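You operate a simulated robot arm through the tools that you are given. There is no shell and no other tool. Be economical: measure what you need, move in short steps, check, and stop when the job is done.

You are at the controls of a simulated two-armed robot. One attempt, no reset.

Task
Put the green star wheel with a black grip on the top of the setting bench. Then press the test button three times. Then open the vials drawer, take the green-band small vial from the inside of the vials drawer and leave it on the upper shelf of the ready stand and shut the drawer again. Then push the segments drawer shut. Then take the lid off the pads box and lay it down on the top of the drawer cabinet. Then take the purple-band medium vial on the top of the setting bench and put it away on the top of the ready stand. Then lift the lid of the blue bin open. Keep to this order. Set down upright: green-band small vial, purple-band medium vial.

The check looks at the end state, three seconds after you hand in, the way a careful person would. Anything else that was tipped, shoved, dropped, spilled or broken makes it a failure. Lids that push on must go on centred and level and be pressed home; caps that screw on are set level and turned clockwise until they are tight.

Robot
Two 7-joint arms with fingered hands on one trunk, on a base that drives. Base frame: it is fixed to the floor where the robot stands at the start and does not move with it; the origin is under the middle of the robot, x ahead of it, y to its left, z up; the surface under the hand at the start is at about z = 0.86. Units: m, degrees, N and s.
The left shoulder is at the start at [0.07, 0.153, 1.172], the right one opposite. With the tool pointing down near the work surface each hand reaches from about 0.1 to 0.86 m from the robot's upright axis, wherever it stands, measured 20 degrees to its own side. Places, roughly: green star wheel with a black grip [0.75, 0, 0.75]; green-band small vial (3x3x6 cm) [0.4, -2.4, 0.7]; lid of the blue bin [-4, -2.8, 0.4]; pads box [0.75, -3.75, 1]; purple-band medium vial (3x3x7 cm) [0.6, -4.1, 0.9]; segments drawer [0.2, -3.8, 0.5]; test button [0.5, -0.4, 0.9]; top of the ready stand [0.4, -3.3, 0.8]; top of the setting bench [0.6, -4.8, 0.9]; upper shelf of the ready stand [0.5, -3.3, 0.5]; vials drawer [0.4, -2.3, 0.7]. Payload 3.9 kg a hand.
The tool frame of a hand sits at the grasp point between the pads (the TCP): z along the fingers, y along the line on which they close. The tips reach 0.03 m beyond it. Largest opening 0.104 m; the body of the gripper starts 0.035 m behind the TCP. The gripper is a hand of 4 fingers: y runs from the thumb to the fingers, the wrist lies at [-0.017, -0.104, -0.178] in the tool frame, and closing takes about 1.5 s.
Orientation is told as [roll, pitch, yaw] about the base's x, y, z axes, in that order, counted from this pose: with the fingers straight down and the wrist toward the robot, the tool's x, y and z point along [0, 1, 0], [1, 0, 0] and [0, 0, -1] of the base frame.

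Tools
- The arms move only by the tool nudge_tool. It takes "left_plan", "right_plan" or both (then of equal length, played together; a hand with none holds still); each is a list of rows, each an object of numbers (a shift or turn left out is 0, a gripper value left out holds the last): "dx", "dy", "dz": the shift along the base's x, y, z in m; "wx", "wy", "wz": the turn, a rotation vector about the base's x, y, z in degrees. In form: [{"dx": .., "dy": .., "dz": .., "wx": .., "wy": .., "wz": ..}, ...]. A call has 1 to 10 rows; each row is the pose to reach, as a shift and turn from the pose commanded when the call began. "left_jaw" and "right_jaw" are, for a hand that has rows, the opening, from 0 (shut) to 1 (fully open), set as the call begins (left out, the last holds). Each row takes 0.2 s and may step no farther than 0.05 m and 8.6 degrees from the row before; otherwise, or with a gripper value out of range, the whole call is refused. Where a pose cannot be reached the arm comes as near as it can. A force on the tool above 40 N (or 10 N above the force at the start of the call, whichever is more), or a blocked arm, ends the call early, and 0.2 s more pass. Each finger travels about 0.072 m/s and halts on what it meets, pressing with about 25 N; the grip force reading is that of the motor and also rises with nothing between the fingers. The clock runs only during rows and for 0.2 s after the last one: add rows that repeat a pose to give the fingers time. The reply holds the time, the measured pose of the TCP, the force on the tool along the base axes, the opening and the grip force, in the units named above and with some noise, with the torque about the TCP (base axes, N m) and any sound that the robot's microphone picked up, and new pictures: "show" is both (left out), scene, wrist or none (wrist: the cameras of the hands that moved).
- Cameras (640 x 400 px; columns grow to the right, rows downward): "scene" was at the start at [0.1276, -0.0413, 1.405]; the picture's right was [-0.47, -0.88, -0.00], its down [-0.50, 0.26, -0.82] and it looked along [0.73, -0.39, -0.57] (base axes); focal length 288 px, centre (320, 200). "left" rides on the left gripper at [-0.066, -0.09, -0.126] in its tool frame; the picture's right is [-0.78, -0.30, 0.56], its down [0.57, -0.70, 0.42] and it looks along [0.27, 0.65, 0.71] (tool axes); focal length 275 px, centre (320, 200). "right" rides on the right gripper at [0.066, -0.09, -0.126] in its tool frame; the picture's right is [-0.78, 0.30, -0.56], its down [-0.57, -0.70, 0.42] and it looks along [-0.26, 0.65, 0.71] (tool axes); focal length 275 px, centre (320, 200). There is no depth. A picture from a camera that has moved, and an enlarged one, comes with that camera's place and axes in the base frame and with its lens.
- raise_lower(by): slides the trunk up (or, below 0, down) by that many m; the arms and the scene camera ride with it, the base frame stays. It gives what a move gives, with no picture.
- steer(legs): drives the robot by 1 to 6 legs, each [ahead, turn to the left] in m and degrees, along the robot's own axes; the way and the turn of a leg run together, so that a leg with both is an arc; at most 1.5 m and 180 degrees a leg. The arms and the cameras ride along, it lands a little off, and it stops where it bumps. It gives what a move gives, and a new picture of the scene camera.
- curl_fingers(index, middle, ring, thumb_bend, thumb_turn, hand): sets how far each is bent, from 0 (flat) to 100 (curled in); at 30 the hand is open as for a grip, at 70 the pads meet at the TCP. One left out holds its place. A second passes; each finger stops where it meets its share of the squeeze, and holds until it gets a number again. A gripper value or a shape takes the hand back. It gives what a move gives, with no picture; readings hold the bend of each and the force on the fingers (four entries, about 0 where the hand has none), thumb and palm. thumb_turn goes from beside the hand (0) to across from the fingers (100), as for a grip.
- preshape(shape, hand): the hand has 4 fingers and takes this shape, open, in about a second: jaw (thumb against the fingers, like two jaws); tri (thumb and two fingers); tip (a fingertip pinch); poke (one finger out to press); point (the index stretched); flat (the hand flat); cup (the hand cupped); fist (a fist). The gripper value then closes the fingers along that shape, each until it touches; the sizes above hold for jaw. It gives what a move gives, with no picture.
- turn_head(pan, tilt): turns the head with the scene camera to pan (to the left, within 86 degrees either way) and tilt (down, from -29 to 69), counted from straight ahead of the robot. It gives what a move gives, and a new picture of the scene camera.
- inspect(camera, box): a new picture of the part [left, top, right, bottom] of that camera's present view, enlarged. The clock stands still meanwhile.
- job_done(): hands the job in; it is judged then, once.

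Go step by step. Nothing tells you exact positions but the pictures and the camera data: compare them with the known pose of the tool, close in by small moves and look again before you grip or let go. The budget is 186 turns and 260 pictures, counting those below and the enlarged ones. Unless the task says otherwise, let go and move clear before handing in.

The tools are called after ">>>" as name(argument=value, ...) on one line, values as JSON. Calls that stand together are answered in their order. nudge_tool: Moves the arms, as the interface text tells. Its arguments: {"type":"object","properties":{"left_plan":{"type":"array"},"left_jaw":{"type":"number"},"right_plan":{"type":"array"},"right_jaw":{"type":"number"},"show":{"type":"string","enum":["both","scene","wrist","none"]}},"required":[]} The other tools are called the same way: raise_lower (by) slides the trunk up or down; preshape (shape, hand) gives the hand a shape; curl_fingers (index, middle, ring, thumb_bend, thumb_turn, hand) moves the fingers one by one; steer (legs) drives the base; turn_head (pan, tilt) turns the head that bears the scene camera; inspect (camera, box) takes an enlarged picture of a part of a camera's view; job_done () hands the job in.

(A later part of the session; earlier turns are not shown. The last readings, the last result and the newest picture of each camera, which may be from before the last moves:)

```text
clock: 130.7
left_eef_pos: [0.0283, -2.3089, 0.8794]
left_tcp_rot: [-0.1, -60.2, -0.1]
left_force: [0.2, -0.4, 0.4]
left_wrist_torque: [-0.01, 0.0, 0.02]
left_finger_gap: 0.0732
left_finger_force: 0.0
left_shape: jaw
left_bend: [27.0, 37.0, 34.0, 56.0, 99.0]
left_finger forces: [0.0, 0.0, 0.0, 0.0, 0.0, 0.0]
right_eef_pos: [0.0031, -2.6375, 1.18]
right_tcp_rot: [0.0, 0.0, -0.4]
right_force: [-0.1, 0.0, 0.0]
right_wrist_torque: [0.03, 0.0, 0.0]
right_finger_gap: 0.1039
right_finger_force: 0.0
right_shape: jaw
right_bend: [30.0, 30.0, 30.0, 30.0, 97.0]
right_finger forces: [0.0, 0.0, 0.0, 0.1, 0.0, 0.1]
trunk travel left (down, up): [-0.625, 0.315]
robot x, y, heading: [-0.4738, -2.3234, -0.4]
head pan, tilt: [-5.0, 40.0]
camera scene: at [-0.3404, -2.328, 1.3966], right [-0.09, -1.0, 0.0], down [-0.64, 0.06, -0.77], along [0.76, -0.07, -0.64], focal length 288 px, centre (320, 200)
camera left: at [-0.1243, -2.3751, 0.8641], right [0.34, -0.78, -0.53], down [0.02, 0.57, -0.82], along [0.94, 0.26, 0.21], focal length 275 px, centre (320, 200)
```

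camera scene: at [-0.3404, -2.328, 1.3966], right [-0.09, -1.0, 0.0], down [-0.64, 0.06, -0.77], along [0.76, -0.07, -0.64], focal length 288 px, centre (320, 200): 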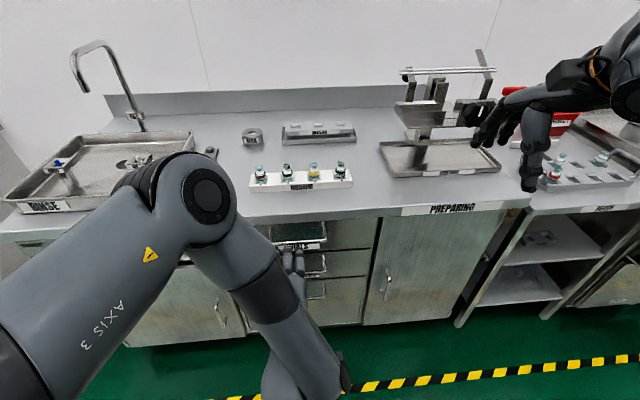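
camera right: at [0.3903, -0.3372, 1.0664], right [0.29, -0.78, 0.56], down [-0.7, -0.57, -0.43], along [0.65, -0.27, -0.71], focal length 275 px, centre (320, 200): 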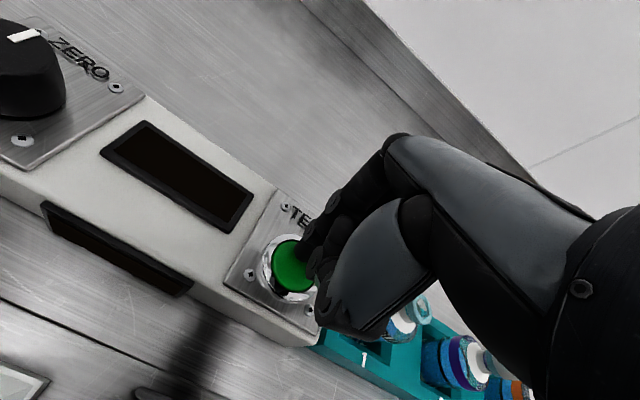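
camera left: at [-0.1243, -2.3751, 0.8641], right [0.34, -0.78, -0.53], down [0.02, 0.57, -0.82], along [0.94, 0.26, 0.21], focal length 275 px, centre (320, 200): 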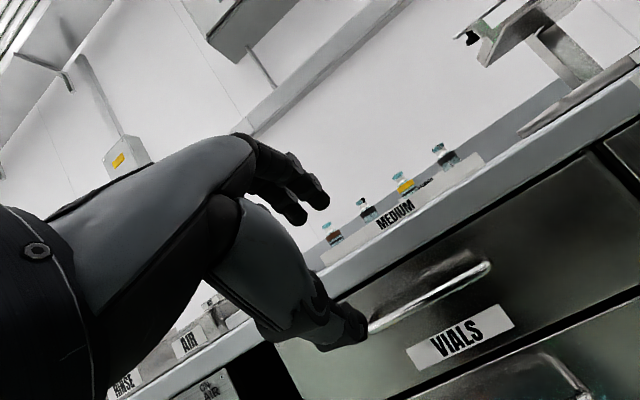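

Both views put the bar at x=0.212, z=0.774, y from -2.40 to -2.23, directly along the tool axis. I'll advance toward it.

>>> nudge_tool(left_plan=[{"dx": 0.035, "dy": -0.001, "dz": -0.02}, {"dx": 0.07, "dy": -0.002, "dz": -0.04}, {"dx": 0.1, "dy": -0.003, "dz": -0.06}, {"dx": 0.13, "dy": -0.004, "dz": -0.078}], left_jaw=0.7)

>>> inspect(camera="left", box=[200, 120, 480, 380])

```text
clock: 131.7
left_eef_pos: [0.1608, -2.3135, 0.8002]
left_tcp_rot: [0.1, -60.0, -0.1]
left_force: [0.2, -0.7, 0.1]
left_wrist_torque: [-0.04, 0.02, 0.0]
left_finger_gap: 0.0729
left_finger_force: 0.1
left_shape: jaw
left_bend: [27.0, 37.0, 34.0, 56.0, 99.0]
left_finger forces: [0.0, 0.0, 0.1, 0.0, 0.0, 0.0]
right_eef_pos: [0.0035, -2.6363, 1.1783]
right_tcp_rot: [0.0, 0.0, -0.4]
right_force: [0.2, 0.0, 0.2]
right_wrist_torque: [0.01, 0.02, 0.02]
right_finger_gap: 0.104
right_finger_force: 0.1
right_shape: jaw
right_bend: [30.0, 30.0, 30.0, 30.0, 97.0]
right_finger forces: [0.0, 0.0, 0.0, 0.0, 0.1, 0.0]
trunk travel left (down, up): [-0.625, 0.315]
robot x, y, heading: [-0.4761, -2.3204, -0.3]
head pan, tilt: [-5.0, 40.0]
camera scene: at [-0.3391, -2.3261, 1.3964], right [-0.09, -1.0, 0.0], down [-0.64, 0.06, -0.77], along [0.76, -0.07, -0.64], focal length 288 px, centre (320, 200)
camera left: at [0.0089, -2.3795, 0.7861], right [0.33, -0.78, -0.53], down [0.02, 0.57, -0.82], along [0.94, 0.26, 0.2], focal length 275 px, centre (320, 200)
```

scene: 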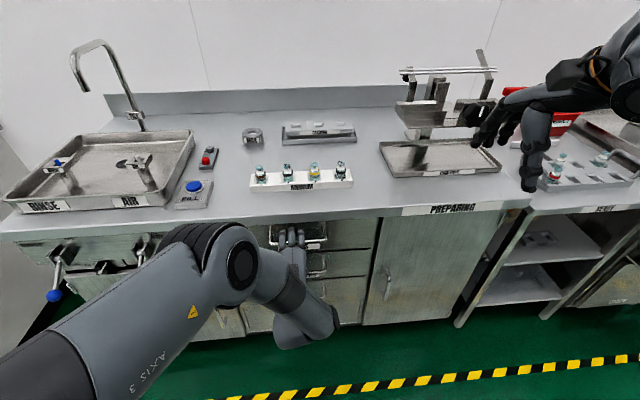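
left: 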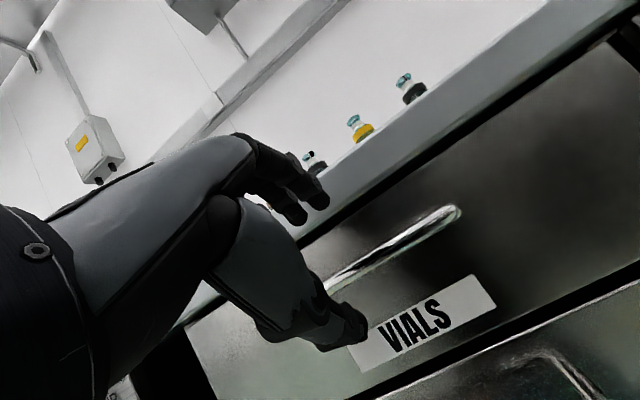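

```text
1.54 times, centred on (340, 250) of left
camera zoom: at [0.0089, -2.3795, 0.7861], right [0.33, -0.78, -0.53], down [0.02, 0.57, -0.82], along [0.94, 0.26, 0.2], focal length 424 px, centre (289, 123)
```

zoom: 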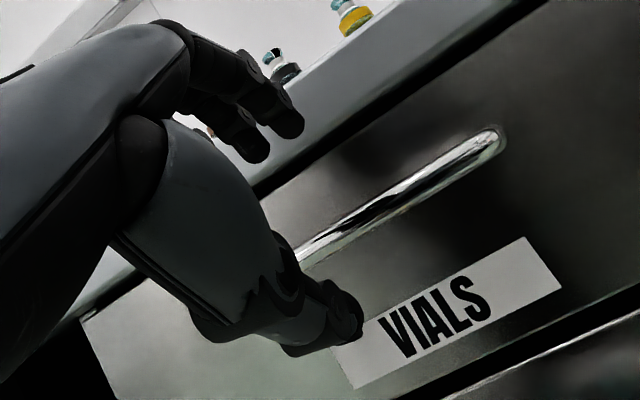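

The fingers are above the bar and the thumb below. I'll narrow the opening a little and advance over the bar.

>>> nudge_tool(left_plan=[{"dx": 0.005, "dz": -0.003}, {"dx": 0.015, "dz": -0.009}, {"dx": 0.028, "dz": -0.015}, {"dx": 0.038, "dz": -0.021}, {"dx": 0.043, "dz": -0.024}], left_jaw=0.5, show="wrist")

>>> inspect(camera="left", box=[200, 120, 480, 380])

```text
clock: 132.9
left_eef_pos: [0.1927, -2.3229, 0.7943]
left_tcp_rot: [-0.1, -59.8, 0.4]
left_force: [-1.0, 0.0, 0.3]
left_wrist_torque: [0.0, -0.01, 0.0]
left_finger_gap: 0.0524
left_finger_force: 0.1
left_shape: jaw
left_bend: [74.0, 44.0, 41.0, 68.0, 100.0]
left_finger forces: [0.0, 0.1, 0.0, 0.0, 0.0, 0.0]
left hand out of reach, approached as far as the arm can: row 3, 4, 5
right_eef_pos: [0.0032, -2.6356, 1.1781]
right_tcp_rot: [0.0, 0.0, -0.3]
right_force: [0.1, 0.6, 0.5]
right_wrist_torque: [-0.01, -0.01, -0.04]
right_finger_gap: 0.104
right_finger_force: 0.1
right_shape: jaw
right_bend: [30.0, 30.0, 30.0, 30.0, 97.0]
right_finger forces: [0.0, 0.1, 0.0, 0.2, 0.0, 0.1]
trunk travel left (down, up): [-0.625, 0.315]
robot x, y, heading: [-0.4723, -2.3165, -0.6]
head pan, tilt: [-5.0, 40.0]
camera left: at [0.0405, -2.3891, 0.7789], right [0.34, -0.77, -0.54], down [0.01, 0.57, -0.82], along [0.94, 0.27, 0.2], focal length 275 px, centre (320, 200)
```

left: 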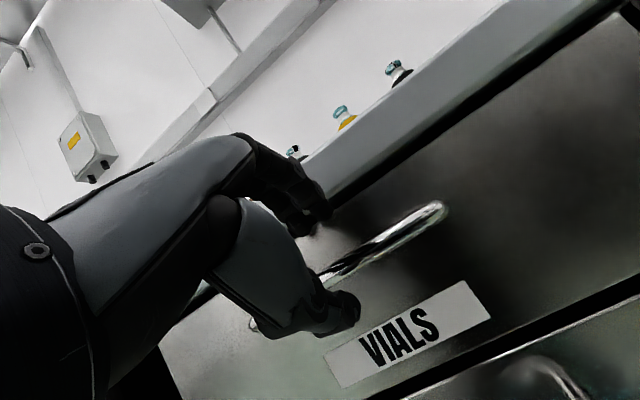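

```text
1.54 times, centred on (340, 250) of left
camera zoom: at [0.0405, -2.3891, 0.7789], right [0.34, -0.77, -0.54], down [0.01, 0.57, -0.82], along [0.94, 0.27, 0.2], focal length 424 px, centre (289, 123)
```

zoom: 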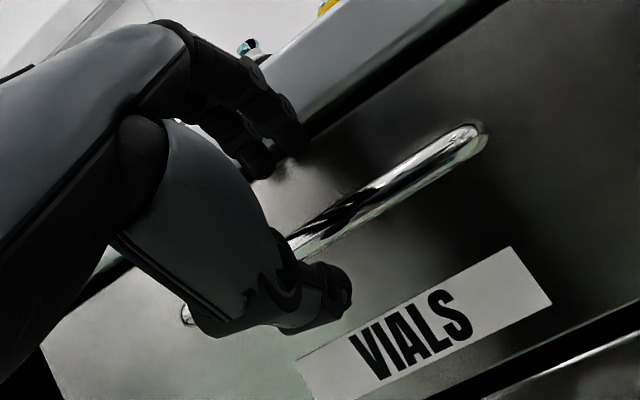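

The arm runs out of reach in this posture. I'll back off, lower the trunk and try again with the arm more level.

>>> nudge_tool(left_plan=[{"dx": -0.03, "dz": 0.018}, {"dx": -0.06, "dz": 0.036}, {"dx": -0.1, "dz": 0.06}, {"dx": -0.12, "dz": 0.1}, {"dx": -0.13, "dz": 0.14}, {"dx": -0.14, "dz": 0.18}], left_jaw=0.7, show="none")

>>> raise_lower(by=-0.2)

>>> nudge_tool(left_plan=[{"dx": 0.02, "dy": 0.0, "dz": 0.01}, {"dx": 0.04, "dz": 0.025}, {"dx": 0.06, "dz": 0.04}, {"dx": 0.08, "dz": 0.05}], left_jaw=0.7)

```text
clock: 134.1
left_eef_pos: [0.0198, -2.2842, 0.8353]
left_tcp_rot: [0.9, -48.6, 4.2]
left_force: [-0.1, -0.3, 0.5]
left_wrist_torque: [-0.02, 0.01, -0.01]
left_finger_gap: 0.0726
left_finger_force: 0.0
left_shape: jaw
left_bend: [27.0, 37.0, 34.0, 57.0, 99.0]
left_finger forces: [0.0, 0.0, 0.0, 0.0, 0.1, 0.1]
right_eef_pos: [0.0033, -2.6368, 1.18]
right_tcp_rot: [-0.1, 0.1, -0.4]
right_force: [-0.7, 0.4, 1.2]
right_wrist_torque: [-0.02, 0.04, 0.0]
right_finger_gap: 0.1036
right_finger_force: 0.1
right_shape: jaw
right_bend: [30.0, 30.0, 30.0, 30.0, 97.0]
right_finger forces: [0.1, 0.0, 0.0, 0.0, 0.0, 0.0]
trunk travel left (down, up): [-0.625, 0.315]
robot x, y, heading: [-0.4777, -2.3171, -0.4]
head pan, tilt: [-5.0, 40.0]
stopped in row 6 (left hand): the arm was blocked; the commanded pose is now the measured one
```

```text
clock: 136.3
left_eef_pos: [0.0194, -2.2838, 0.6348]
left_tcp_rot: [1.0, -48.7, 4.1]
left_force: [0.3, 0.4, -1.3]
left_wrist_torque: [-0.03, -0.01, -0.01]
left_finger_gap: 0.0727
left_finger_force: 0.1
left_shape: jaw
left_bend: [27.0, 37.0, 34.0, 57.0, 99.0]
left_finger forces: [0.0, 0.1, 0.0, 0.0, 0.1, 0.0]
right_eef_pos: [0.0014, -2.6361, 0.9783]
right_tcp_rot: [0.0, 0.1, -0.4]
right_force: [0.1, -0.5, 0.0]
right_wrist_torque: [0.01, 0.0, -0.03]
right_finger_gap: 0.1042
right_finger_force: 0.1
right_shape: jaw
right_bend: [30.0, 30.0, 30.0, 30.0, 97.0]
right_finger forces: [0.1, 0.0, 0.0, 0.0, 0.0, 0.1]
trunk travel left (down, up): [-0.425, 0.515]
robot x, y, heading: [-0.4759, -2.3193, -0.3]
head pan, tilt: [-5.0, 40.0]
```

```text
clock: 137.5
left_eef_pos: [0.0924, -2.2703, 0.6646]
left_tcp_rot: [1.3, -46.1, 5.7]
left_force: [0.0, -0.5, 0.2]
left_wrist_torque: [0.01, 0.0, -0.02]
left_finger_gap: 0.0727
left_finger_force: 0.1
left_shape: jaw
left_bend: [27.0, 37.0, 34.0, 57.0, 99.0]
left_finger forces: [0.1, 0.0, 0.0, 0.0, 0.0, 0.0]
right_eef_pos: [0.0022, -2.6354, 0.9794]
right_tcp_rot: [0.0, 0.1, -0.4]
right_force: [0.1, 0.4, -0.5]
right_wrist_torque: [-0.01, 0.03, 0.05]
right_finger_gap: 0.1039
right_finger_force: 0.0
right_shape: jaw
right_bend: [30.0, 30.0, 30.0, 30.0, 97.0]
right_finger forces: [0.1, 0.0, 0.0, 0.1, 0.0, 0.1]
trunk travel left (down, up): [-0.425, 0.515]
robot x, y, heading: [-0.4768, -2.3201, -0.3]
head pan, tilt: [-5.0, 40.0]
stopped in row 4 (left hand): the arm was blocked; the commanded pose is now the measured one
camera scene: at [-0.3404, -2.3263, 1.1965], right [-0.09, -1.0, 0.0], down [-0.64, 0.06, -0.77], along [0.76, -0.07, -0.64], focal length 288 px, centre (320, 200)
camera left: at [-0.0505, -2.3528, 0.6847], right [0.28, -0.74, -0.61], down [-0.25, 0.56, -0.79], along [0.93, 0.37, -0.02], focal length 275 px, centre (320, 200)
```

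scene: 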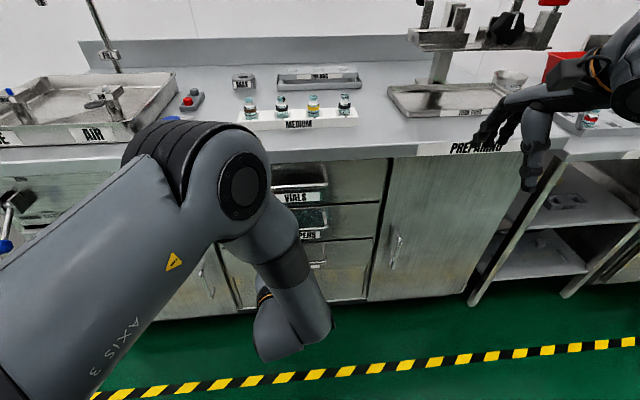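
left: 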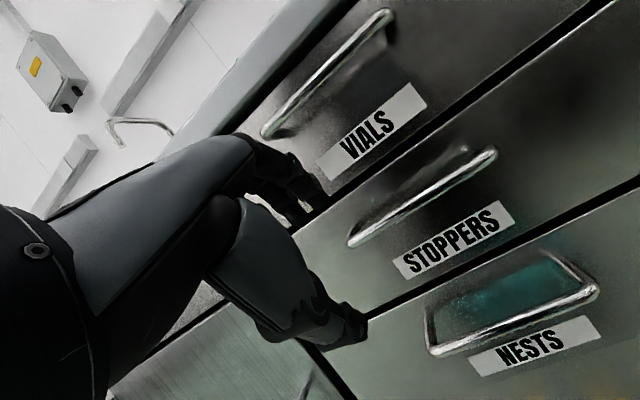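

The wrist is near its limit with the shoulder this high. I'll bring the hand back to pointing down and back off, then lower the trunk further and try again with a level forearm.

>>> nudge_tool(left_plan=[{"dx": -0.03, "dz": 0.02, "wy": 8}, {"dx": -0.06, "dz": 0.05, "wy": 16}, {"dx": -0.08, "dz": 0.09, "wy": 24}, {"dx": -0.09, "dz": 0.13, "wy": 32}, {"dx": -0.09, "dz": 0.17, "wy": 40}, {"dx": -0.09, "dz": 0.21, "wy": 46}, {"dx": -0.09, "dz": 0.26, "wy": 46}, {"dx": -0.09, "dz": 0.31, "wy": 46}, {"dx": -0.09, "dz": 0.36, "wy": 46}], left_jaw=0.7, show="none")

>>> nudge_tool(right_plan=[{"dz": 0.04}, {"dz": 0.08}, {"dz": 0.12}, {"dz": 0.16}, {"dz": 0.2}, {"dz": 0.24}], show="none")

```text
clock: 139.5
left_eef_pos: [0.0018, -2.2708, 1.0237]
left_tcp_rot: [5.2, -0.3, 3.6]
left_force: [-0.3, -0.5, 0.0]
left_wrist_torque: [0.02, 0.0, -0.01]
left_finger_gap: 0.0727
left_finger_force: 0.0
left_shape: jaw
left_bend: [27.0, 37.0, 34.0, 57.0, 99.0]
left_finger forces: [0.0, 0.0, 0.0, 0.0, 0.1, 0.0]
right_eef_pos: [0.0021, -2.6366, 0.9801]
right_tcp_rot: [-0.1, 0.0, -0.5]
right_force: [0.8, 0.0, -0.8]
right_wrist_torque: [0.0, -0.02, -0.02]
right_finger_gap: 0.1039
right_finger_force: 0.0
right_shape: jaw
right_bend: [30.0, 30.0, 30.0, 30.0, 97.0]
right_finger forces: [0.0, 0.0, 0.1, 0.1, 0.1, 0.1]
trunk travel left (down, up): [-0.425, 0.515]
robot x, y, heading: [-0.4744, -2.3202, -0.6]
head pan, tilt: [-5.0, 40.0]
```

```text
clock: 140.9
left_eef_pos: [0.0037, -2.2699, 1.0243]
left_tcp_rot: [5.1, -0.2, 3.5]
left_force: [0.1, 0.5, 0.1]
left_wrist_torque: [0.01, -0.01, -0.01]
left_finger_gap: 0.0727
left_finger_force: 0.2
left_shape: jaw
left_bend: [27.0, 37.0, 34.0, 57.0, 99.0]
left_finger forces: [0.1, 0.0, 0.0, 0.0, 0.0, 0.0]
right_eef_pos: [0.0036, -2.6352, 1.2183]
right_tcp_rot: [0.0, 0.0, -0.3]
right_force: [-0.2, -1.1, 0.4]
right_wrist_torque: [0.03, 0.01, 0.02]
right_finger_gap: 0.104
right_finger_force: 0.0
right_shape: jaw
right_bend: [30.0, 30.0, 30.0, 30.0, 97.0]
right_finger forces: [0.0, 0.0, 0.1, 0.0, 0.0, 0.0]
trunk travel left (down, up): [-0.425, 0.515]
robot x, y, heading: [-0.4735, -2.3148, -0.3]
head pan, tilt: [-5.0, 40.0]
```

I'll lower the trunk another 0.2 m and back up 0.15 m so the forearm can reach forward nearly level. Later I can pull the drawer by driving back.

>>> steer(legs=[[-0.17, 0]])

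>>> raise_lower(by=-0.2)

>>> nudge_tool(left_plan=[{"wy": -8, "dx": 0.02, "dy": -0.01}, {"wy": -16, "dx": 0.05, "dy": -0.02}, {"wy": -24, "dx": 0.08, "dy": -0.03}, {"wy": -32, "dx": 0.11, "dy": -0.04}, {"wy": -40, "dx": 0.14, "dy": -0.04}, {"wy": -48, "dx": 0.17, "dy": -0.04}, {"wy": -54, "dx": 0.2, "dy": -0.04}, {"wy": -60, "dx": 0.22, "dy": -0.04}], left_jaw=0.7, show="both")

```text
clock: 142.3
left_eef_pos: [-0.1704, -2.2687, 1.0248]
left_tcp_rot: [5.1, -0.3, 3.6]
left_force: [0.1, 0.0, 0.6]
left_wrist_torque: [-0.01, -0.04, -0.01]
left_finger_gap: 0.0726
left_finger_force: 0.0
left_shape: jaw
left_bend: [27.0, 37.0, 34.0, 57.0, 99.0]
left_finger forces: [0.0, 0.0, 0.1, 0.1, 0.0, 0.0]
right_eef_pos: [-0.1699, -2.6349, 1.2182]
right_tcp_rot: [0.0, 0.1, -0.3]
right_force: [0.4, 0.3, 0.5]
right_wrist_torque: [0.0, -0.02, -0.03]
right_finger_gap: 0.1037
right_finger_force: 0.1
right_shape: jaw
right_bend: [30.0, 30.0, 30.0, 30.0, 97.0]
right_finger forces: [0.0, 0.0, 0.0, 0.0, 0.0, 0.1]
trunk travel left (down, up): [-0.425, 0.515]
robot x, y, heading: [-0.6467, -2.3156, -0.2]
head pan, tilt: [-5.0, 40.0]
camera scene: at [-0.513, -2.3249, 1.1966], right [-0.09, -1.0, 0.0], down [-0.64, 0.06, -0.77], along [0.76, -0.07, -0.64], focal length 288 px, centre (320, 200)
```

scene: 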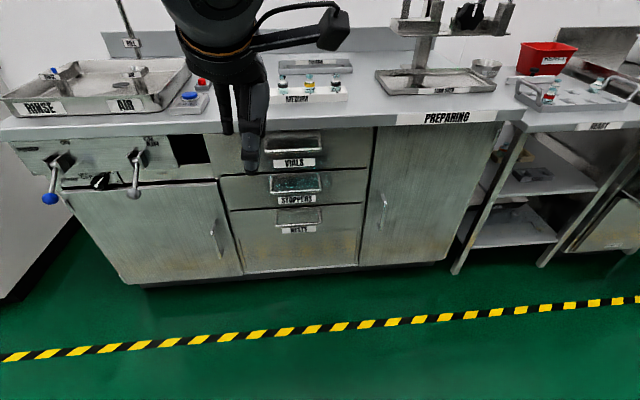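

```text
clock: 144.5
left_eef_pos: [-0.1694, -2.2705, 0.8224]
left_tcp_rot: [5.2, -0.3, 3.5]
left_force: [0.1, -1.0, 0.1]
left_wrist_torque: [0.0, -0.02, 0.02]
left_finger_gap: 0.0725
left_finger_force: 0.0
left_shape: jaw
left_bend: [27.0, 37.0, 34.0, 57.0, 99.0]
left_finger forces: [0.1, 0.0, 0.0, 0.1, 0.0, 0.0]
right_eef_pos: [-0.1694, -2.6346, 1.0186]
right_tcp_rot: [0.1, 0.0, -0.4]
right_force: [-0.3, -0.7, 0.5]
right_wrist_torque: [0.01, 0.01, 0.0]
right_finger_gap: 0.104
right_finger_force: 0.1
right_shape: jaw
right_bend: [30.0, 30.0, 30.0, 30.0, 97.0]
right_finger forces: [0.0, 0.0, 0.0, 0.1, 0.1, 0.0]
trunk travel left (down, up): [-0.225, 0.715]
robot x, y, heading: [-0.6449, -2.3154, -0.3]
head pan, tilt: [-5.0, 40.0]
```

```text
clock: 146.3
left_eef_pos: [0.0523, -2.3099, 0.8243]
left_tcp_rot: [-1.1, -60.1, 7.2]
left_force: [0.9, 0.4, -0.5]
left_wrist_torque: [-0.05, 0.01, 0.04]
left_finger_gap: 0.0726
left_finger_force: 0.0
left_shape: jaw
left_bend: [27.0, 37.0, 34.0, 57.0, 99.0]
left_finger forces: [0.1, 0.0, 0.1, 0.1, 0.0, 0.0]
right_eef_pos: [-0.1686, -2.634, 1.018]
right_tcp_rot: [-0.1, 0.0, -0.4]
right_force: [0.9, 0.1, 0.0]
right_wrist_torque: [0.03, 0.0, -0.02]
right_finger_gap: 0.104
right_finger_force: 0.1
right_shape: jaw
right_bend: [30.0, 30.0, 30.0, 30.0, 97.0]
right_finger forces: [0.1, 0.0, 0.0, 0.0, 0.0, 0.0]
trunk travel left (down, up): [-0.225, 0.715]
robot x, y, heading: [-0.6441, -2.315, -0.4]
head pan, tilt: [-5.0, 40.0]
camera scene: at [-0.5123, -2.3252, 0.9965], right [-0.09, -1.0, 0.0], down [-0.64, 0.06, -0.77], along [0.76, -0.07, -0.64], focal length 288 px, centre (320, 200)
camera left: at [-0.0926, -2.3919, 0.8087], right [0.42, -0.74, -0.53], down [-0.04, 0.56, -0.83], along [0.91, 0.37, 0.21], focal length 275 px, centre (320, 200)
```

scene: 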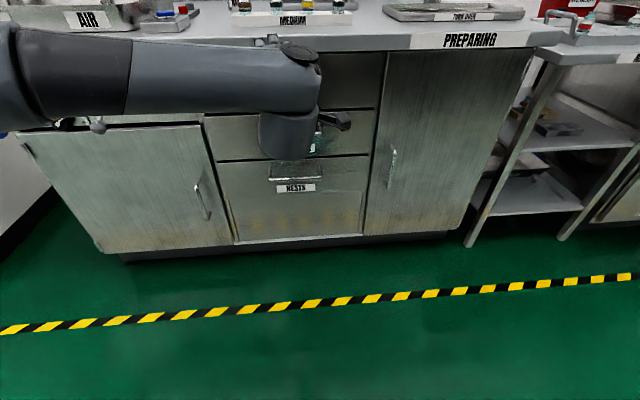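
left: 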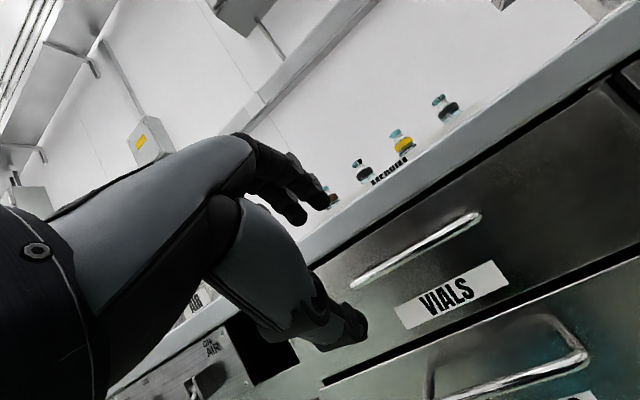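

This posture works. I'll correct the 7° yaw and advance onto the bar.

>>> nudge_tool(left_plan=[{"dx": 0.03, "dy": -0.001, "dz": -0.005, "wz": -4}, {"dx": 0.07, "dy": -0.002, "dz": -0.015, "wz": -7}, {"dx": 0.108, "dy": -0.003, "dz": -0.024, "wz": -7}, {"dx": 0.13, "dy": -0.003, "dz": -0.035, "wz": -7}, {"dx": 0.148, "dy": -0.003, "dz": -0.047, "wz": -7}], left_jaw=0.55, show="wrist")

>>> inspect(camera="left", box=[200, 120, 480, 380])

```text
clock: 147.5
left_eef_pos: [0.199, -2.3116, 0.776]
left_tcp_rot: [-1.2, -60.1, 0.3]
left_force: [-0.3, -0.3, -0.5]
left_wrist_torque: [0.01, 0.0, 0.0]
left_finger_gap: 0.0577
left_finger_force: 0.0
left_shape: jaw
left_bend: [73.0, 42.0, 39.0, 66.0, 99.0]
left_finger forces: [0.1, 0.1, 0.1, 0.0, 0.1, 0.0]
right_eef_pos: [-0.1697, -2.6343, 1.0182]
right_tcp_rot: [0.0, 0.0, -0.5]
right_force: [0.2, 0.0, 0.2]
right_wrist_torque: [-0.02, -0.01, 0.0]
right_finger_gap: 0.1038
right_finger_force: 0.0
right_shape: jaw
right_bend: [30.0, 30.0, 30.0, 30.0, 97.0]
right_finger forces: [0.0, 0.0, 0.0, 0.0, 0.1, 0.1]
trunk travel left (down, up): [-0.225, 0.715]
robot x, y, heading: [-0.6471, -2.3176, -0.3]
head pan, tilt: [-5.0, 40.0]
camera left: at [0.0461, -2.3756, 0.7618], right [0.33, -0.79, -0.53], down [0.03, 0.56, -0.83], along [0.94, 0.26, 0.2], focal length 275 px, centre (320, 200)
```

left: 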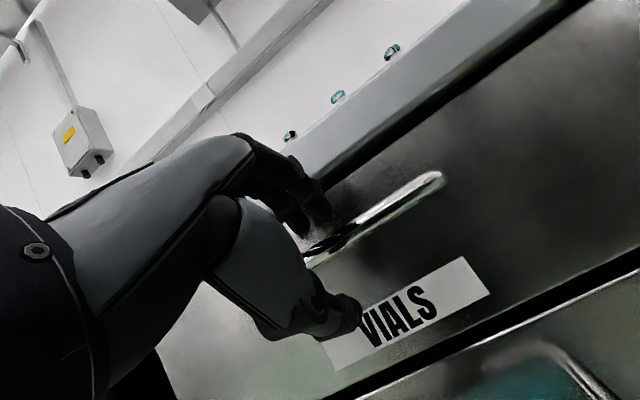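

```text
1.54 times, centred on (340, 250) of left
camera zoom: at [0.0461, -2.3756, 0.7618], right [0.33, -0.79, -0.53], down [0.03, 0.56, -0.83], along [0.94, 0.26, 0.2], focal length 424 px, centre (289, 123)
```

zoom: 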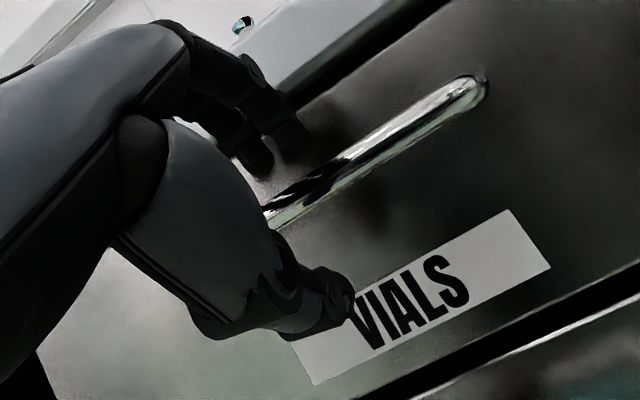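

The bar passes right through the grasp point. I'll close on it.

>>> nudge_tool(left_plan=[{"dx": 0.005}, {"dx": 0.005}, {"dx": 0.005}, {"dx": 0.005}, {"dx": 0.005}, {"dx": 0.005}, {"dx": 0.005}], left_jaw=0, show="wrist")

```text
clock: 149.1
left_eef_pos: [0.2054, -2.3123, 0.7756]
left_tcp_rot: [-1.1, -60.0, 0.3]
left_force: [2.5, -0.6, -4.3]
left_wrist_torque: [0.08, 0.02, -0.05]
left_finger_gap: 0.0073
left_finger_force: 25.3
left_shape: jaw
left_bend: [72.0, 64.0, 61.0, 72.0, 100.0]
left_finger forces: [10.6, 5.3, 2.6, 0.1, 21.5, 0.1]
right_eef_pos: [-0.1682, -2.6334, 1.0181]
right_tcp_rot: [0.0, 0.1, -0.4]
right_force: [0.3, -0.3, 0.3]
right_wrist_torque: [0.03, -0.01, -0.01]
right_finger_gap: 0.1038
right_finger_force: 0.0
right_shape: jaw
right_bend: [30.0, 30.0, 30.0, 30.0, 97.0]
right_finger forces: [0.1, 0.0, 0.0, 0.0, 0.1, 0.0]
trunk travel left (down, up): [-0.225, 0.715]
robot x, y, heading: [-0.6493, -2.3178, -0.3]
head pan, tilt: [-5.0, 40.0]
camera left: at [0.0517, -2.376, 0.7602], right [0.33, -0.79, -0.53], down [0.02, 0.56, -0.83], along [0.95, 0.26, 0.2], focal length 275 px, centre (320, 200)
```

left: 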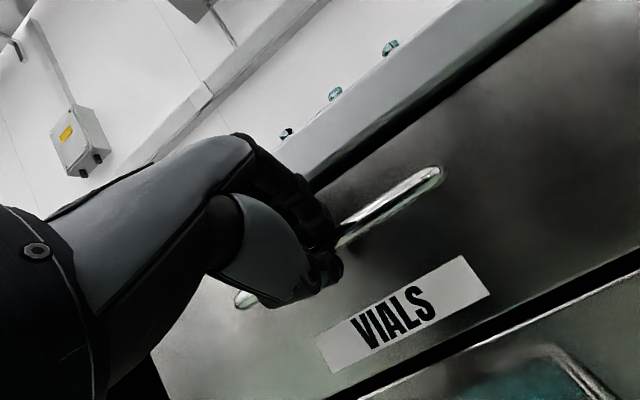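

The bar is gripped (gap 7 mm). I'll pull the drawer out slowly.

>>> nudge_tool(left_plan=[{"dx": -0.012}, {"dx": -0.03}, {"dx": -0.05}, {"dx": -0.07}, {"dx": -0.09}, {"dx": -0.11}, {"dx": -0.13}, {"dx": -0.15}, {"dx": -0.17}, {"dx": -0.18}], show="both")

```text
clock: 151.3
left_eef_pos: [0.0247, -2.3118, 0.7755]
left_tcp_rot: [-1.2, -60.1, 0.3]
left_force: [-0.2, -0.1, -7.4]
left_wrist_torque: [0.08, 0.12, -0.04]
left_finger_gap: 0.0072
left_finger_force: 24.9
left_shape: jaw
left_bend: [72.0, 65.0, 62.0, 72.0, 100.0]
left_finger forces: [10.6, 5.2, 2.6, 0.0, 23.0, 0.0]
right_eef_pos: [-0.1679, -2.6338, 1.0184]
right_tcp_rot: [-0.1, 0.1, -0.4]
right_force: [1.1, 0.0, 1.1]
right_wrist_torque: [-0.01, -0.01, 0.02]
right_finger_gap: 0.1039
right_finger_force: 0.0
right_shape: jaw
right_bend: [30.0, 30.0, 30.0, 30.0, 97.0]
right_finger forces: [0.0, 0.1, 0.0, 0.0, 0.0, 0.0]
trunk travel left (down, up): [-0.225, 0.715]
robot x, y, heading: [-0.6463, -2.3235, -0.7]
head pan, tilt: [-5.0, 40.0]
camera scene: at [-0.5116, -2.3249, 0.9963], right [-0.09, -1.0, 0.0], down [-0.64, 0.06, -0.77], along [0.76, -0.07, -0.64], focal length 288 px, centre (320, 200)
camera left: at [-0.1293, -2.3758, 0.7603], right [0.33, -0.79, -0.53], down [0.02, 0.56, -0.83], along [0.95, 0.26, 0.2], focal length 275 px, centre (320, 200)
```

scene: 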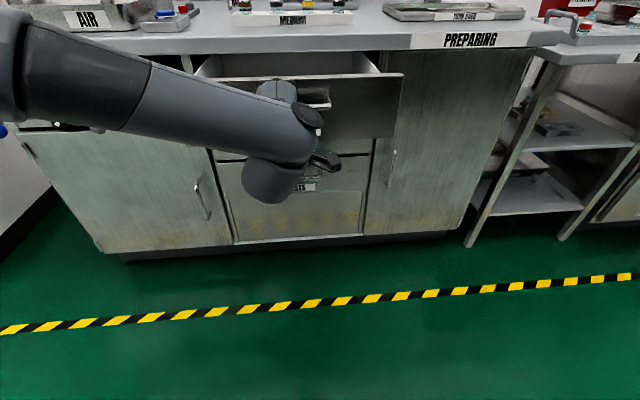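
left: 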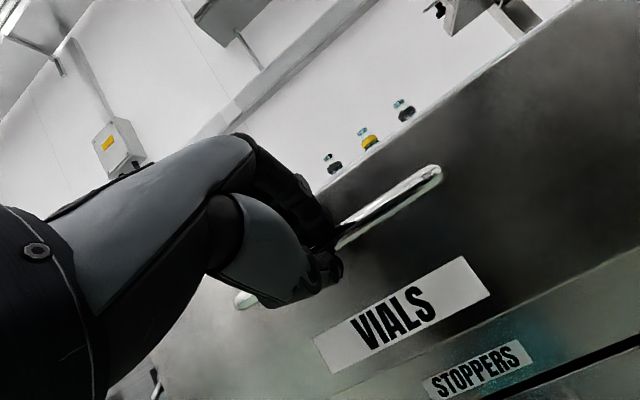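

The drawer is about 18 cm out. I'll pull a bit more with the arm, then release and look inside.

>>> nudge_tool(left_plan=[{"dx": -0.015}, {"dx": -0.03}, {"dx": -0.045}, {"dx": -0.06}, {"dx": -0.07}], show="none")

>>> nudge_tool(left_plan=[{"dx": 0.0}, {"dx": 0.0}, {"dx": 0.0}, {"dx": 0.0}, {"dx": 0.0}], left_jaw=0.6, show="wrist")

```text
clock: 152.5
left_eef_pos: [-0.0457, -2.3118, 0.7757]
left_tcp_rot: [-1.1, -59.9, 0.3]
left_force: [-0.2, 4.5, -9.9]
left_wrist_torque: [0.08, 0.2, 0.03]
left_finger_gap: 0.0069
left_finger_force: 25.3
left_shape: jaw
left_bend: [72.0, 65.0, 63.0, 72.0, 100.0]
left_finger forces: [10.7, 4.9, 2.5, 0.0, 24.1, 0.0]
right_eef_pos: [-0.1687, -2.6322, 1.0166]
right_tcp_rot: [0.0, 0.1, -0.4]
right_force: [-0.2, -0.5, -0.3]
right_wrist_torque: [-0.02, -0.01, -0.01]
right_finger_gap: 0.1041
right_finger_force: 0.1
right_shape: jaw
right_bend: [30.0, 30.0, 30.0, 30.0, 97.0]
right_finger forces: [0.0, 0.0, 0.0, 0.0, 0.1, 0.1]
trunk travel left (down, up): [-0.225, 0.715]
robot x, y, heading: [-0.6468, -2.3157, -0.4]
head pan, tilt: [-5.0, 40.0]
```

```text
clock: 153.7
left_eef_pos: [-0.0471, -2.3125, 0.7777]
left_tcp_rot: [-1.1, -60.1, 0.3]
left_force: [-0.6, 0.0, 0.6]
left_wrist_torque: [0.0, -0.04, -0.04]
left_finger_gap: 0.062
left_finger_force: 0.1
left_shape: jaw
left_bend: [73.0, 41.0, 37.0, 64.0, 99.0]
left_finger forces: [0.1, 0.0, 0.0, 0.0, 0.0, 0.0]
right_eef_pos: [-0.1685, -2.6349, 1.0181]
right_tcp_rot: [0.0, -0.1, -0.4]
right_force: [0.1, 0.5, 0.4]
right_wrist_torque: [0.0, -0.01, 0.05]
right_finger_gap: 0.1038
right_finger_force: 0.0
right_shape: jaw
right_bend: [30.0, 30.0, 30.0, 30.0, 97.0]
right_finger forces: [0.1, 0.1, 0.0, 0.0, 0.0, 0.1]
trunk travel left (down, up): [-0.225, 0.715]
robot x, y, heading: [-0.645, -2.3121, -0.2]
head pan, tilt: [-5.0, 40.0]
camera left: at [-0.1996, -2.3769, 0.762], right [0.33, -0.79, -0.53], down [0.03, 0.56, -0.83], along [0.94, 0.26, 0.2], focal length 275 px, centre (320, 200)
```

left: 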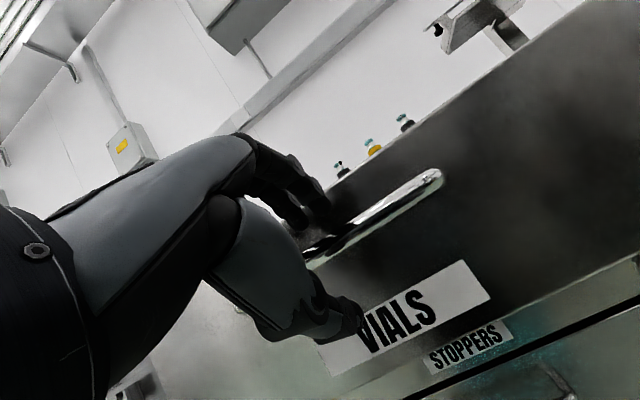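

I'll back the left hand off the bar along its own axis, then raise the trunk to look into the drawer.

>>> nudge_tool(left_plan=[{"dx": -0.02, "dz": 0.011}, {"dx": -0.045, "dz": 0.026}, {"dx": -0.07, "dz": 0.04}, {"dx": -0.09, "dz": 0.06, "wy": 8}, {"dx": -0.1, "dz": 0.09, "dy": 0.03, "wy": 16}, {"dx": -0.1, "dz": 0.13, "dy": 0.06, "wy": 24}, {"dx": -0.1, "dz": 0.15, "dy": 0.1, "wy": 32}, {"dx": -0.1, "dz": 0.16, "dy": 0.14, "wy": 40}, {"dx": -0.1, "dz": 0.16, "dy": 0.18, "wy": 48}, {"dx": -0.1, "dz": 0.16, "dy": 0.22, "wy": 56}], left_jaw=0.6, show="none")

>>> raise_lower(by=0.4)

>>> turn_head(pan=-3, tilt=45)

```text
clock: 155.9
left_eef_pos: [-0.1478, -2.0885, 0.9371]
left_tcp_rot: [-0.8, -4.0, 0.1]
left_force: [0.3, 0.0, 0.9]
left_wrist_torque: [-0.02, 0.0, 0.01]
left_finger_gap: 0.0623
left_finger_force: 0.0
left_shape: jaw
left_bend: [73.0, 41.0, 37.0, 63.0, 99.0]
left_finger forces: [0.0, 0.0, 0.0, 0.1, 0.1, 0.0]
right_eef_pos: [-0.1695, -2.6332, 1.0181]
right_tcp_rot: [-0.1, 0.0, -0.3]
right_force: [-0.8, 1.0, -0.1]
right_wrist_torque: [0.0, -0.01, 0.01]
right_finger_gap: 0.1038
right_finger_force: 0.1
right_shape: jaw
right_bend: [30.0, 30.0, 30.0, 30.0, 97.0]
right_finger forces: [0.0, 0.1, 0.0, 0.0, 0.1, 0.0]
trunk travel left (down, up): [-0.225, 0.715]
robot x, y, heading: [-0.6469, -2.3143, -0.2]
head pan, tilt: [-5.0, 40.0]
```

```text
clock: 159.8
left_eef_pos: [-0.1474, -2.0909, 1.3373]
left_tcp_rot: [-0.9, -4.2, 0.2]
left_force: [0.4, -0.1, -0.2]
left_wrist_torque: [-0.01, -0.03, 0.01]
left_finger_gap: 0.0621
left_finger_force: 0.0
left_shape: jaw
left_bend: [73.0, 41.0, 37.0, 63.0, 99.0]
left_finger forces: [0.1, 0.0, 0.1, 0.0, 0.0, 0.0]
right_eef_pos: [-0.1691, -2.6338, 1.4172]
right_tcp_rot: [0.0, 0.0, -0.4]
right_force: [0.2, -0.1, -0.4]
right_wrist_torque: [-0.04, -0.01, 0.01]
right_finger_gap: 0.104
right_finger_force: 0.1
right_shape: jaw
right_bend: [30.0, 30.0, 30.0, 30.0, 97.0]
right_finger forces: [0.1, 0.0, 0.0, 0.0, 0.0, 0.1]
trunk travel left (down, up): [-0.625, 0.315]
robot x, y, heading: [-0.6454, -2.3163, -0.4]
head pan, tilt: [-5.0, 40.0]
```

```text
clock: 160.4
left_eef_pos: [-0.1471, -2.0892, 1.3374]
left_tcp_rot: [-0.9, -4.1, 0.2]
left_force: [0.6, -0.6, -0.2]
left_wrist_torque: [0.02, 0.0, 0.01]
left_finger_gap: 0.062
left_finger_force: 0.1
left_shape: jaw
left_bend: [73.0, 41.0, 37.0, 63.0, 99.0]
left_finger forces: [0.0, 0.1, 0.1, 0.1, 0.1, 0.0]
right_eef_pos: [-0.1685, -2.6336, 1.4175]
right_tcp_rot: [0.0, 0.1, -0.4]
right_force: [0.1, 0.4, -1.2]
right_wrist_torque: [-0.01, -0.01, 0.0]
right_finger_gap: 0.1041
right_finger_force: 0.0
right_shape: jaw
right_bend: [30.0, 30.0, 30.0, 30.0, 97.0]
right_finger forces: [0.0, 0.1, 0.0, 0.0, 0.0, 0.0]
trunk travel left (down, up): [-0.625, 0.315]
robot x, y, heading: [-0.6447, -2.3155, -0.6]
head pan, tilt: [-3.0, 45.0]
camera scene: at [-0.5158, -2.3216, 1.3893], right [-0.06, -1.0, 0.0], down [-0.71, 0.04, -0.71], along [0.71, -0.04, -0.71], focal length 288 px, centre (320, 200)
```

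scene: 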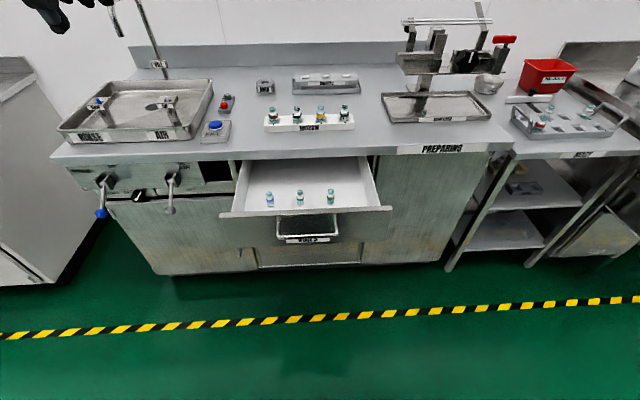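

The drawer is open and shows three vials. I'll zoom in to find the green band.

>>> inspect(camera="scene", box=[220, 150, 400, 250])

```text
3.56 times, centred on (310, 200) of scene
camera zoom: at [-0.5158, -2.3216, 1.3893], right [-0.06, -1.0, 0.0], down [-0.71, 0.04, -0.71], along [0.71, -0.04, -0.71], focal length 1024 px, centre (356, 200)
```

zoom: 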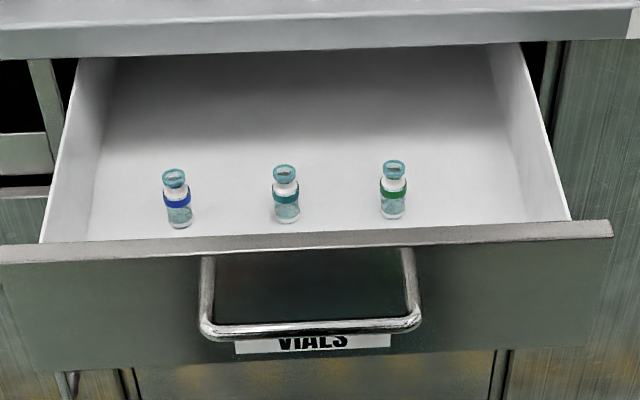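

The right-hand vial has the green band, at about (0.163, -2.394), and the middle one is teal. I'll drive 0.2 m closer and turn the right hand to a handshake yaw (-90°) so it closes along y.

>>> steer(legs=[[0.2, 0]])

>>> nudge_tool(right_plan=[{"wz": -8.5, "dy": 0.01}, {"wz": -17, "dy": 0.03, "dz": -0.02}, {"wz": -25.5, "dy": 0.05, "dz": -0.04}, {"wz": -34, "dy": 0.07, "dz": -0.06}, {"wz": -42.5, "dy": 0.09, "dz": -0.08}, {"wz": -51, "dy": 0.11, "dz": -0.1}, {"wz": -59.5, "dy": 0.13, "dz": -0.12}, {"wz": -68, "dy": 0.15, "dz": -0.14}, {"wz": -76.5, "dy": 0.18, "dz": -0.16}, {"wz": -85, "dy": 0.2, "dz": -0.18}], right_jaw=0.7, show="both")

```text
clock: 162.0
left_eef_pos: [0.0549, -2.09, 1.3377]
left_tcp_rot: [-0.8, -4.3, 0.4]
left_force: [0.2, -0.5, -1.0]
left_wrist_torque: [0.03, 0.0, -0.01]
left_finger_gap: 0.0619
left_finger_force: 0.1
left_shape: jaw
left_bend: [73.0, 41.0, 37.0, 63.0, 99.0]
left_finger forces: [0.0, 0.0, 0.0, 0.1, 0.0, 0.0]
right_eef_pos: [0.0321, -2.6346, 1.4187]
right_tcp_rot: [0.0, -0.1, -0.3]
right_force: [0.1, 0.0, 0.6]
right_wrist_torque: [-0.03, 0.01, -0.01]
right_finger_gap: 0.1039
right_finger_force: 0.0
right_shape: jaw
right_bend: [30.0, 30.0, 30.0, 30.0, 97.0]
right_finger forces: [0.0, 0.0, 0.0, 0.0, 0.1, 0.0]
trunk travel left (down, up): [-0.625, 0.315]
robot x, y, heading: [-0.4435, -2.3167, -0.6]
head pan, tilt: [-3.0, 45.0]
camera scene: at [-0.3143, -2.3229, 1.3895], right [-0.06, -1.0, 0.0], down [-0.7, 0.04, -0.71], along [0.71, -0.04, -0.71], focal length 288 px, centre (320, 200)
```

scene: 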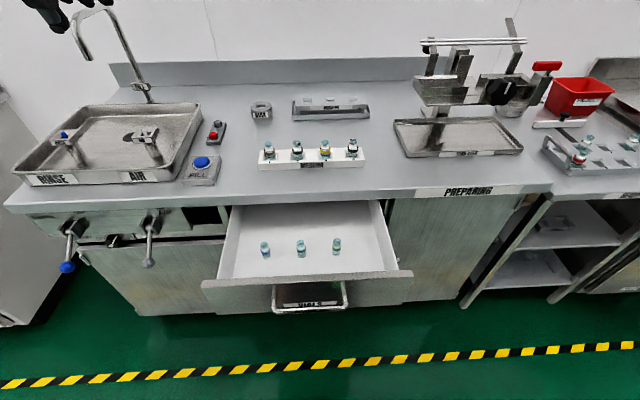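

```text
clock: 164.2
left_eef_pos: [0.0561, -2.0917, 1.3376]
left_tcp_rot: [-0.9, -4.1, 0.4]
left_force: [0.0, -0.3, 0.0]
left_wrist_torque: [-0.01, 0.02, -0.01]
left_finger_gap: 0.0624
left_finger_force: 0.0
left_shape: jaw
left_bend: [73.0, 41.0, 37.0, 63.0, 99.0]
left_finger forces: [0.1, 0.0, 0.1, 0.0, 0.1, 0.0]
right_eef_pos: [-0.0119, -2.5146, 1.2146]
right_tcp_rot: [0.3, 0.1, -85.2]
right_force: [-0.2, -0.2, 0.5]
right_wrist_torque: [0.0, 0.0, 0.01]
right_finger_gap: 0.0733
right_finger_force: 0.0
right_shape: jaw
right_bend: [27.0, 37.0, 34.0, 56.0, 99.0]
right_finger forces: [0.0, 0.0, 0.1, 0.1, 0.1, 0.0]
right hand out of reach, approached as far as the arm can: row 7, 8, 9, 10
trunk travel left (down, up): [-0.625, 0.315]
robot x, y, heading: [-0.4437, -2.3167, 0.2]
head pan, tilt: [-3.0, 45.0]
camera scene: at [-0.3112, -2.323, 1.3891], right [-0.06, -1.0, 0.0], down [-0.71, 0.04, -0.71], along [0.71, -0.04, -0.71], focal length 288 px, centre (320, 200)
camera right: at [0.047, -2.4198, 1.3402], right [-0.75, -0.36, 0.55], down [-0.63, 0.65, -0.42], along [-0.21, -0.67, -0.72], focal length 275 px, centre (320, 200)
```

scene: 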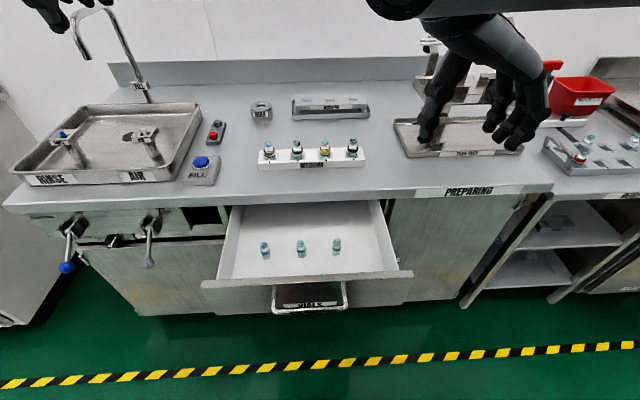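
right: 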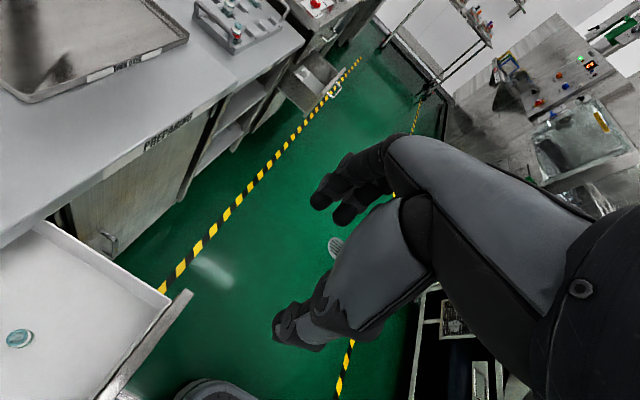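

The yaw is reached, with the hand a bit high for the arm. I'll come down over the vial while adding a 20° lean.

>>> nudge_tool(right_plan=[{"dx": 0.0, "dy": 0.0, "dz": -0.035, "wz": -1}, {"dx": 0.0, "dy": 0.01, "dz": -0.07, "wz": -2, "wy": -2}, {"dx": 0.01, "dy": 0.02, "dz": -0.1, "wz": -3, "wy": -5}, {"dx": 0.03, "dy": 0.03, "dz": -0.13, "wz": -4, "wy": -8}, {"dx": 0.05, "dy": 0.035, "dz": -0.16, "wz": -5, "wy": -11}, {"dx": 0.07, "dy": 0.041, "dz": -0.19, "wz": -5, "wy": -14}, {"dx": 0.09, "dy": 0.041, "dz": -0.22, "wz": -5, "wy": -17}, {"dx": 0.11, "dy": 0.041, "dz": -0.25, "wz": -5, "wy": -20}, {"dx": 0.125, "dy": 0.041, "dz": -0.28, "wz": -5, "wy": -20}, {"dx": 0.131, "dy": 0.041, "dz": -0.31, "wz": -5, "wy": -20}], right_jaw=0.7, show="both")

```text
clock: 166.4
left_eef_pos: [0.0562, -2.0912, 1.3373]
left_tcp_rot: [-0.8, -4.0, 0.3]
left_force: [0.5, 0.7, 0.1]
left_wrist_torque: [-0.02, 0.01, 0.01]
left_finger_gap: 0.062
left_finger_force: 0.0
left_shape: jaw
left_bend: [73.0, 41.0, 37.0, 63.0, 99.0]
left_finger forces: [0.0, 0.0, 0.1, 0.1, 0.1, 0.1]
right_eef_pos: [0.0688, -2.5686, 1.0019]
right_tcp_rot: [19.7, -0.8, -90.2]
right_force: [-0.6, -0.6, 1.0]
right_wrist_torque: [-0.02, 0.02, 0.01]
right_finger_gap: 0.0732
right_finger_force: 0.0
right_shape: jaw
right_bend: [27.0, 37.0, 34.0, 56.0, 99.0]
right_finger forces: [0.1, 0.1, 0.0, 0.0, 0.0, 0.1]
right hand out of reach, approached as far as the arm can: row 3, 4, 5, 6, 7, 8, 9, 10
trunk travel left (down, up): [-0.625, 0.315]
robot x, y, heading: [-0.4422, -2.3188, -0.3]
head pan, tilt: [-3.0, 45.0]
camera scene: at [-0.3119, -2.3231, 1.3892], right [-0.06, -1.0, 0.0], down [-0.71, 0.04, -0.71], along [0.71, -0.04, -0.71], focal length 288 px, centre (320, 200)
camera right: at [0.0911, -2.4768, 1.1415], right [-0.92, -0.29, 0.27], down [-0.39, 0.7, -0.6], along [-0.01, -0.66, -0.75], focal length 275 px, centre (320, 200)
```

scene: 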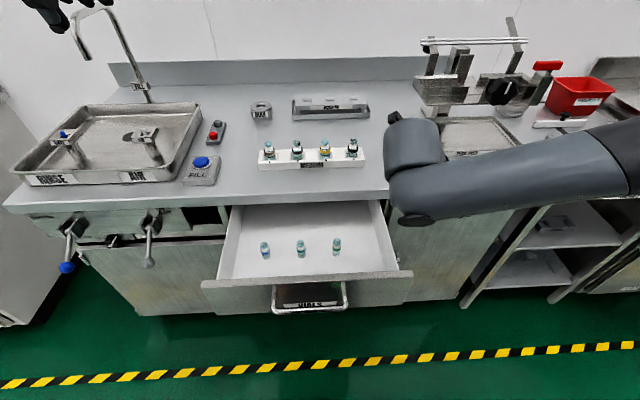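
right: 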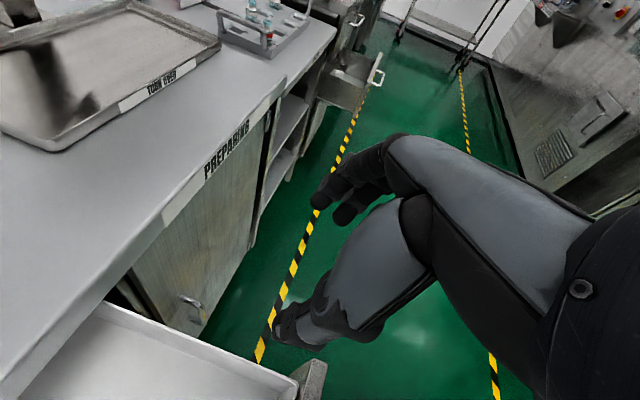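

That hand twist doesn't suit the right arm. A plain palm-back pose (yaw 0) clears the counter edge anyway, so I'll lift and undo the twist.

>>> nudge_tool(right_plan=[{"dz": 0.04, "dx": -0.02, "dy": -0.02, "wy": 5}, {"dz": 0.08, "dx": -0.04, "dy": -0.04, "wy": 10}, {"dz": 0.12, "dx": -0.06, "dy": -0.06, "wy": 15}, {"dz": 0.16, "dx": -0.08, "dy": -0.08, "wy": 20}, {"dz": 0.2, "dx": -0.1, "dy": -0.1, "wy": 20}], show="none")

>>> nudge_tool(right_plan=[{"wz": 8.5}, {"wz": 17}, {"wz": 25.5}, {"wz": 34}, {"wz": 42.5}, {"wz": 51}, {"wz": 59.5}, {"wz": 68}, {"wz": 76.5}, {"wz": 85}], show="none")

```text
clock: 167.6
left_eef_pos: [0.0534, -2.0927, 1.3385]
left_tcp_rot: [-0.8, -4.1, 0.1]
left_force: [0.3, -0.9, -0.1]
left_wrist_torque: [0.02, 0.02, 0.0]
left_finger_gap: 0.062
left_finger_force: 0.0
left_shape: jaw
left_bend: [73.0, 41.0, 37.0, 63.0, 99.0]
left_finger forces: [0.0, 0.1, 0.0, 0.1, 0.0, 0.0]
right_eef_pos: [-0.0338, -2.6697, 1.2075]
right_tcp_rot: [0.0, -0.9, -90.1]
right_force: [-0.2, 0.4, 0.4]
right_wrist_torque: [-0.01, -0.01, 0.0]
right_finger_gap: 0.0729
right_finger_force: 0.1
right_shape: jaw
right_bend: [27.0, 37.0, 34.0, 56.0, 99.0]
right_finger forces: [0.0, 0.0, 0.0, 0.0, 0.0, 0.1]
trunk travel left (down, up): [-0.625, 0.315]
robot x, y, heading: [-0.4418, -2.318, -0.2]
head pan, tilt: [-3.0, 45.0]
```

```text
clock: 169.8
left_eef_pos: [0.0554, -2.0912, 1.337]
left_tcp_rot: [-0.9, -4.1, 0.2]
left_force: [0.6, -0.3, 1.1]
left_wrist_torque: [-0.03, 0.03, 0.0]
left_finger_gap: 0.0621
left_finger_force: 0.0
left_shape: jaw
left_bend: [73.0, 41.0, 37.0, 63.0, 99.0]
left_finger forces: [0.0, 0.0, 0.0, 0.0, 0.0, 0.0]
right_eef_pos: [-0.0304, -2.6677, 1.2109]
right_tcp_rot: [0.0, -0.9, -5.0]
right_force: [1.0, -0.6, -0.4]
right_wrist_torque: [0.03, -0.02, 0.0]
right_finger_gap: 0.0731
right_finger_force: 0.0
right_shape: jaw
right_bend: [27.0, 37.0, 34.0, 56.0, 99.0]
right_finger forces: [0.0, 0.1, 0.0, 0.1, 0.1, 0.0]
trunk travel left (down, up): [-0.625, 0.315]
robot x, y, heading: [-0.4431, -2.3176, -0.4]
head pan, tilt: [-3.0, 45.0]
```

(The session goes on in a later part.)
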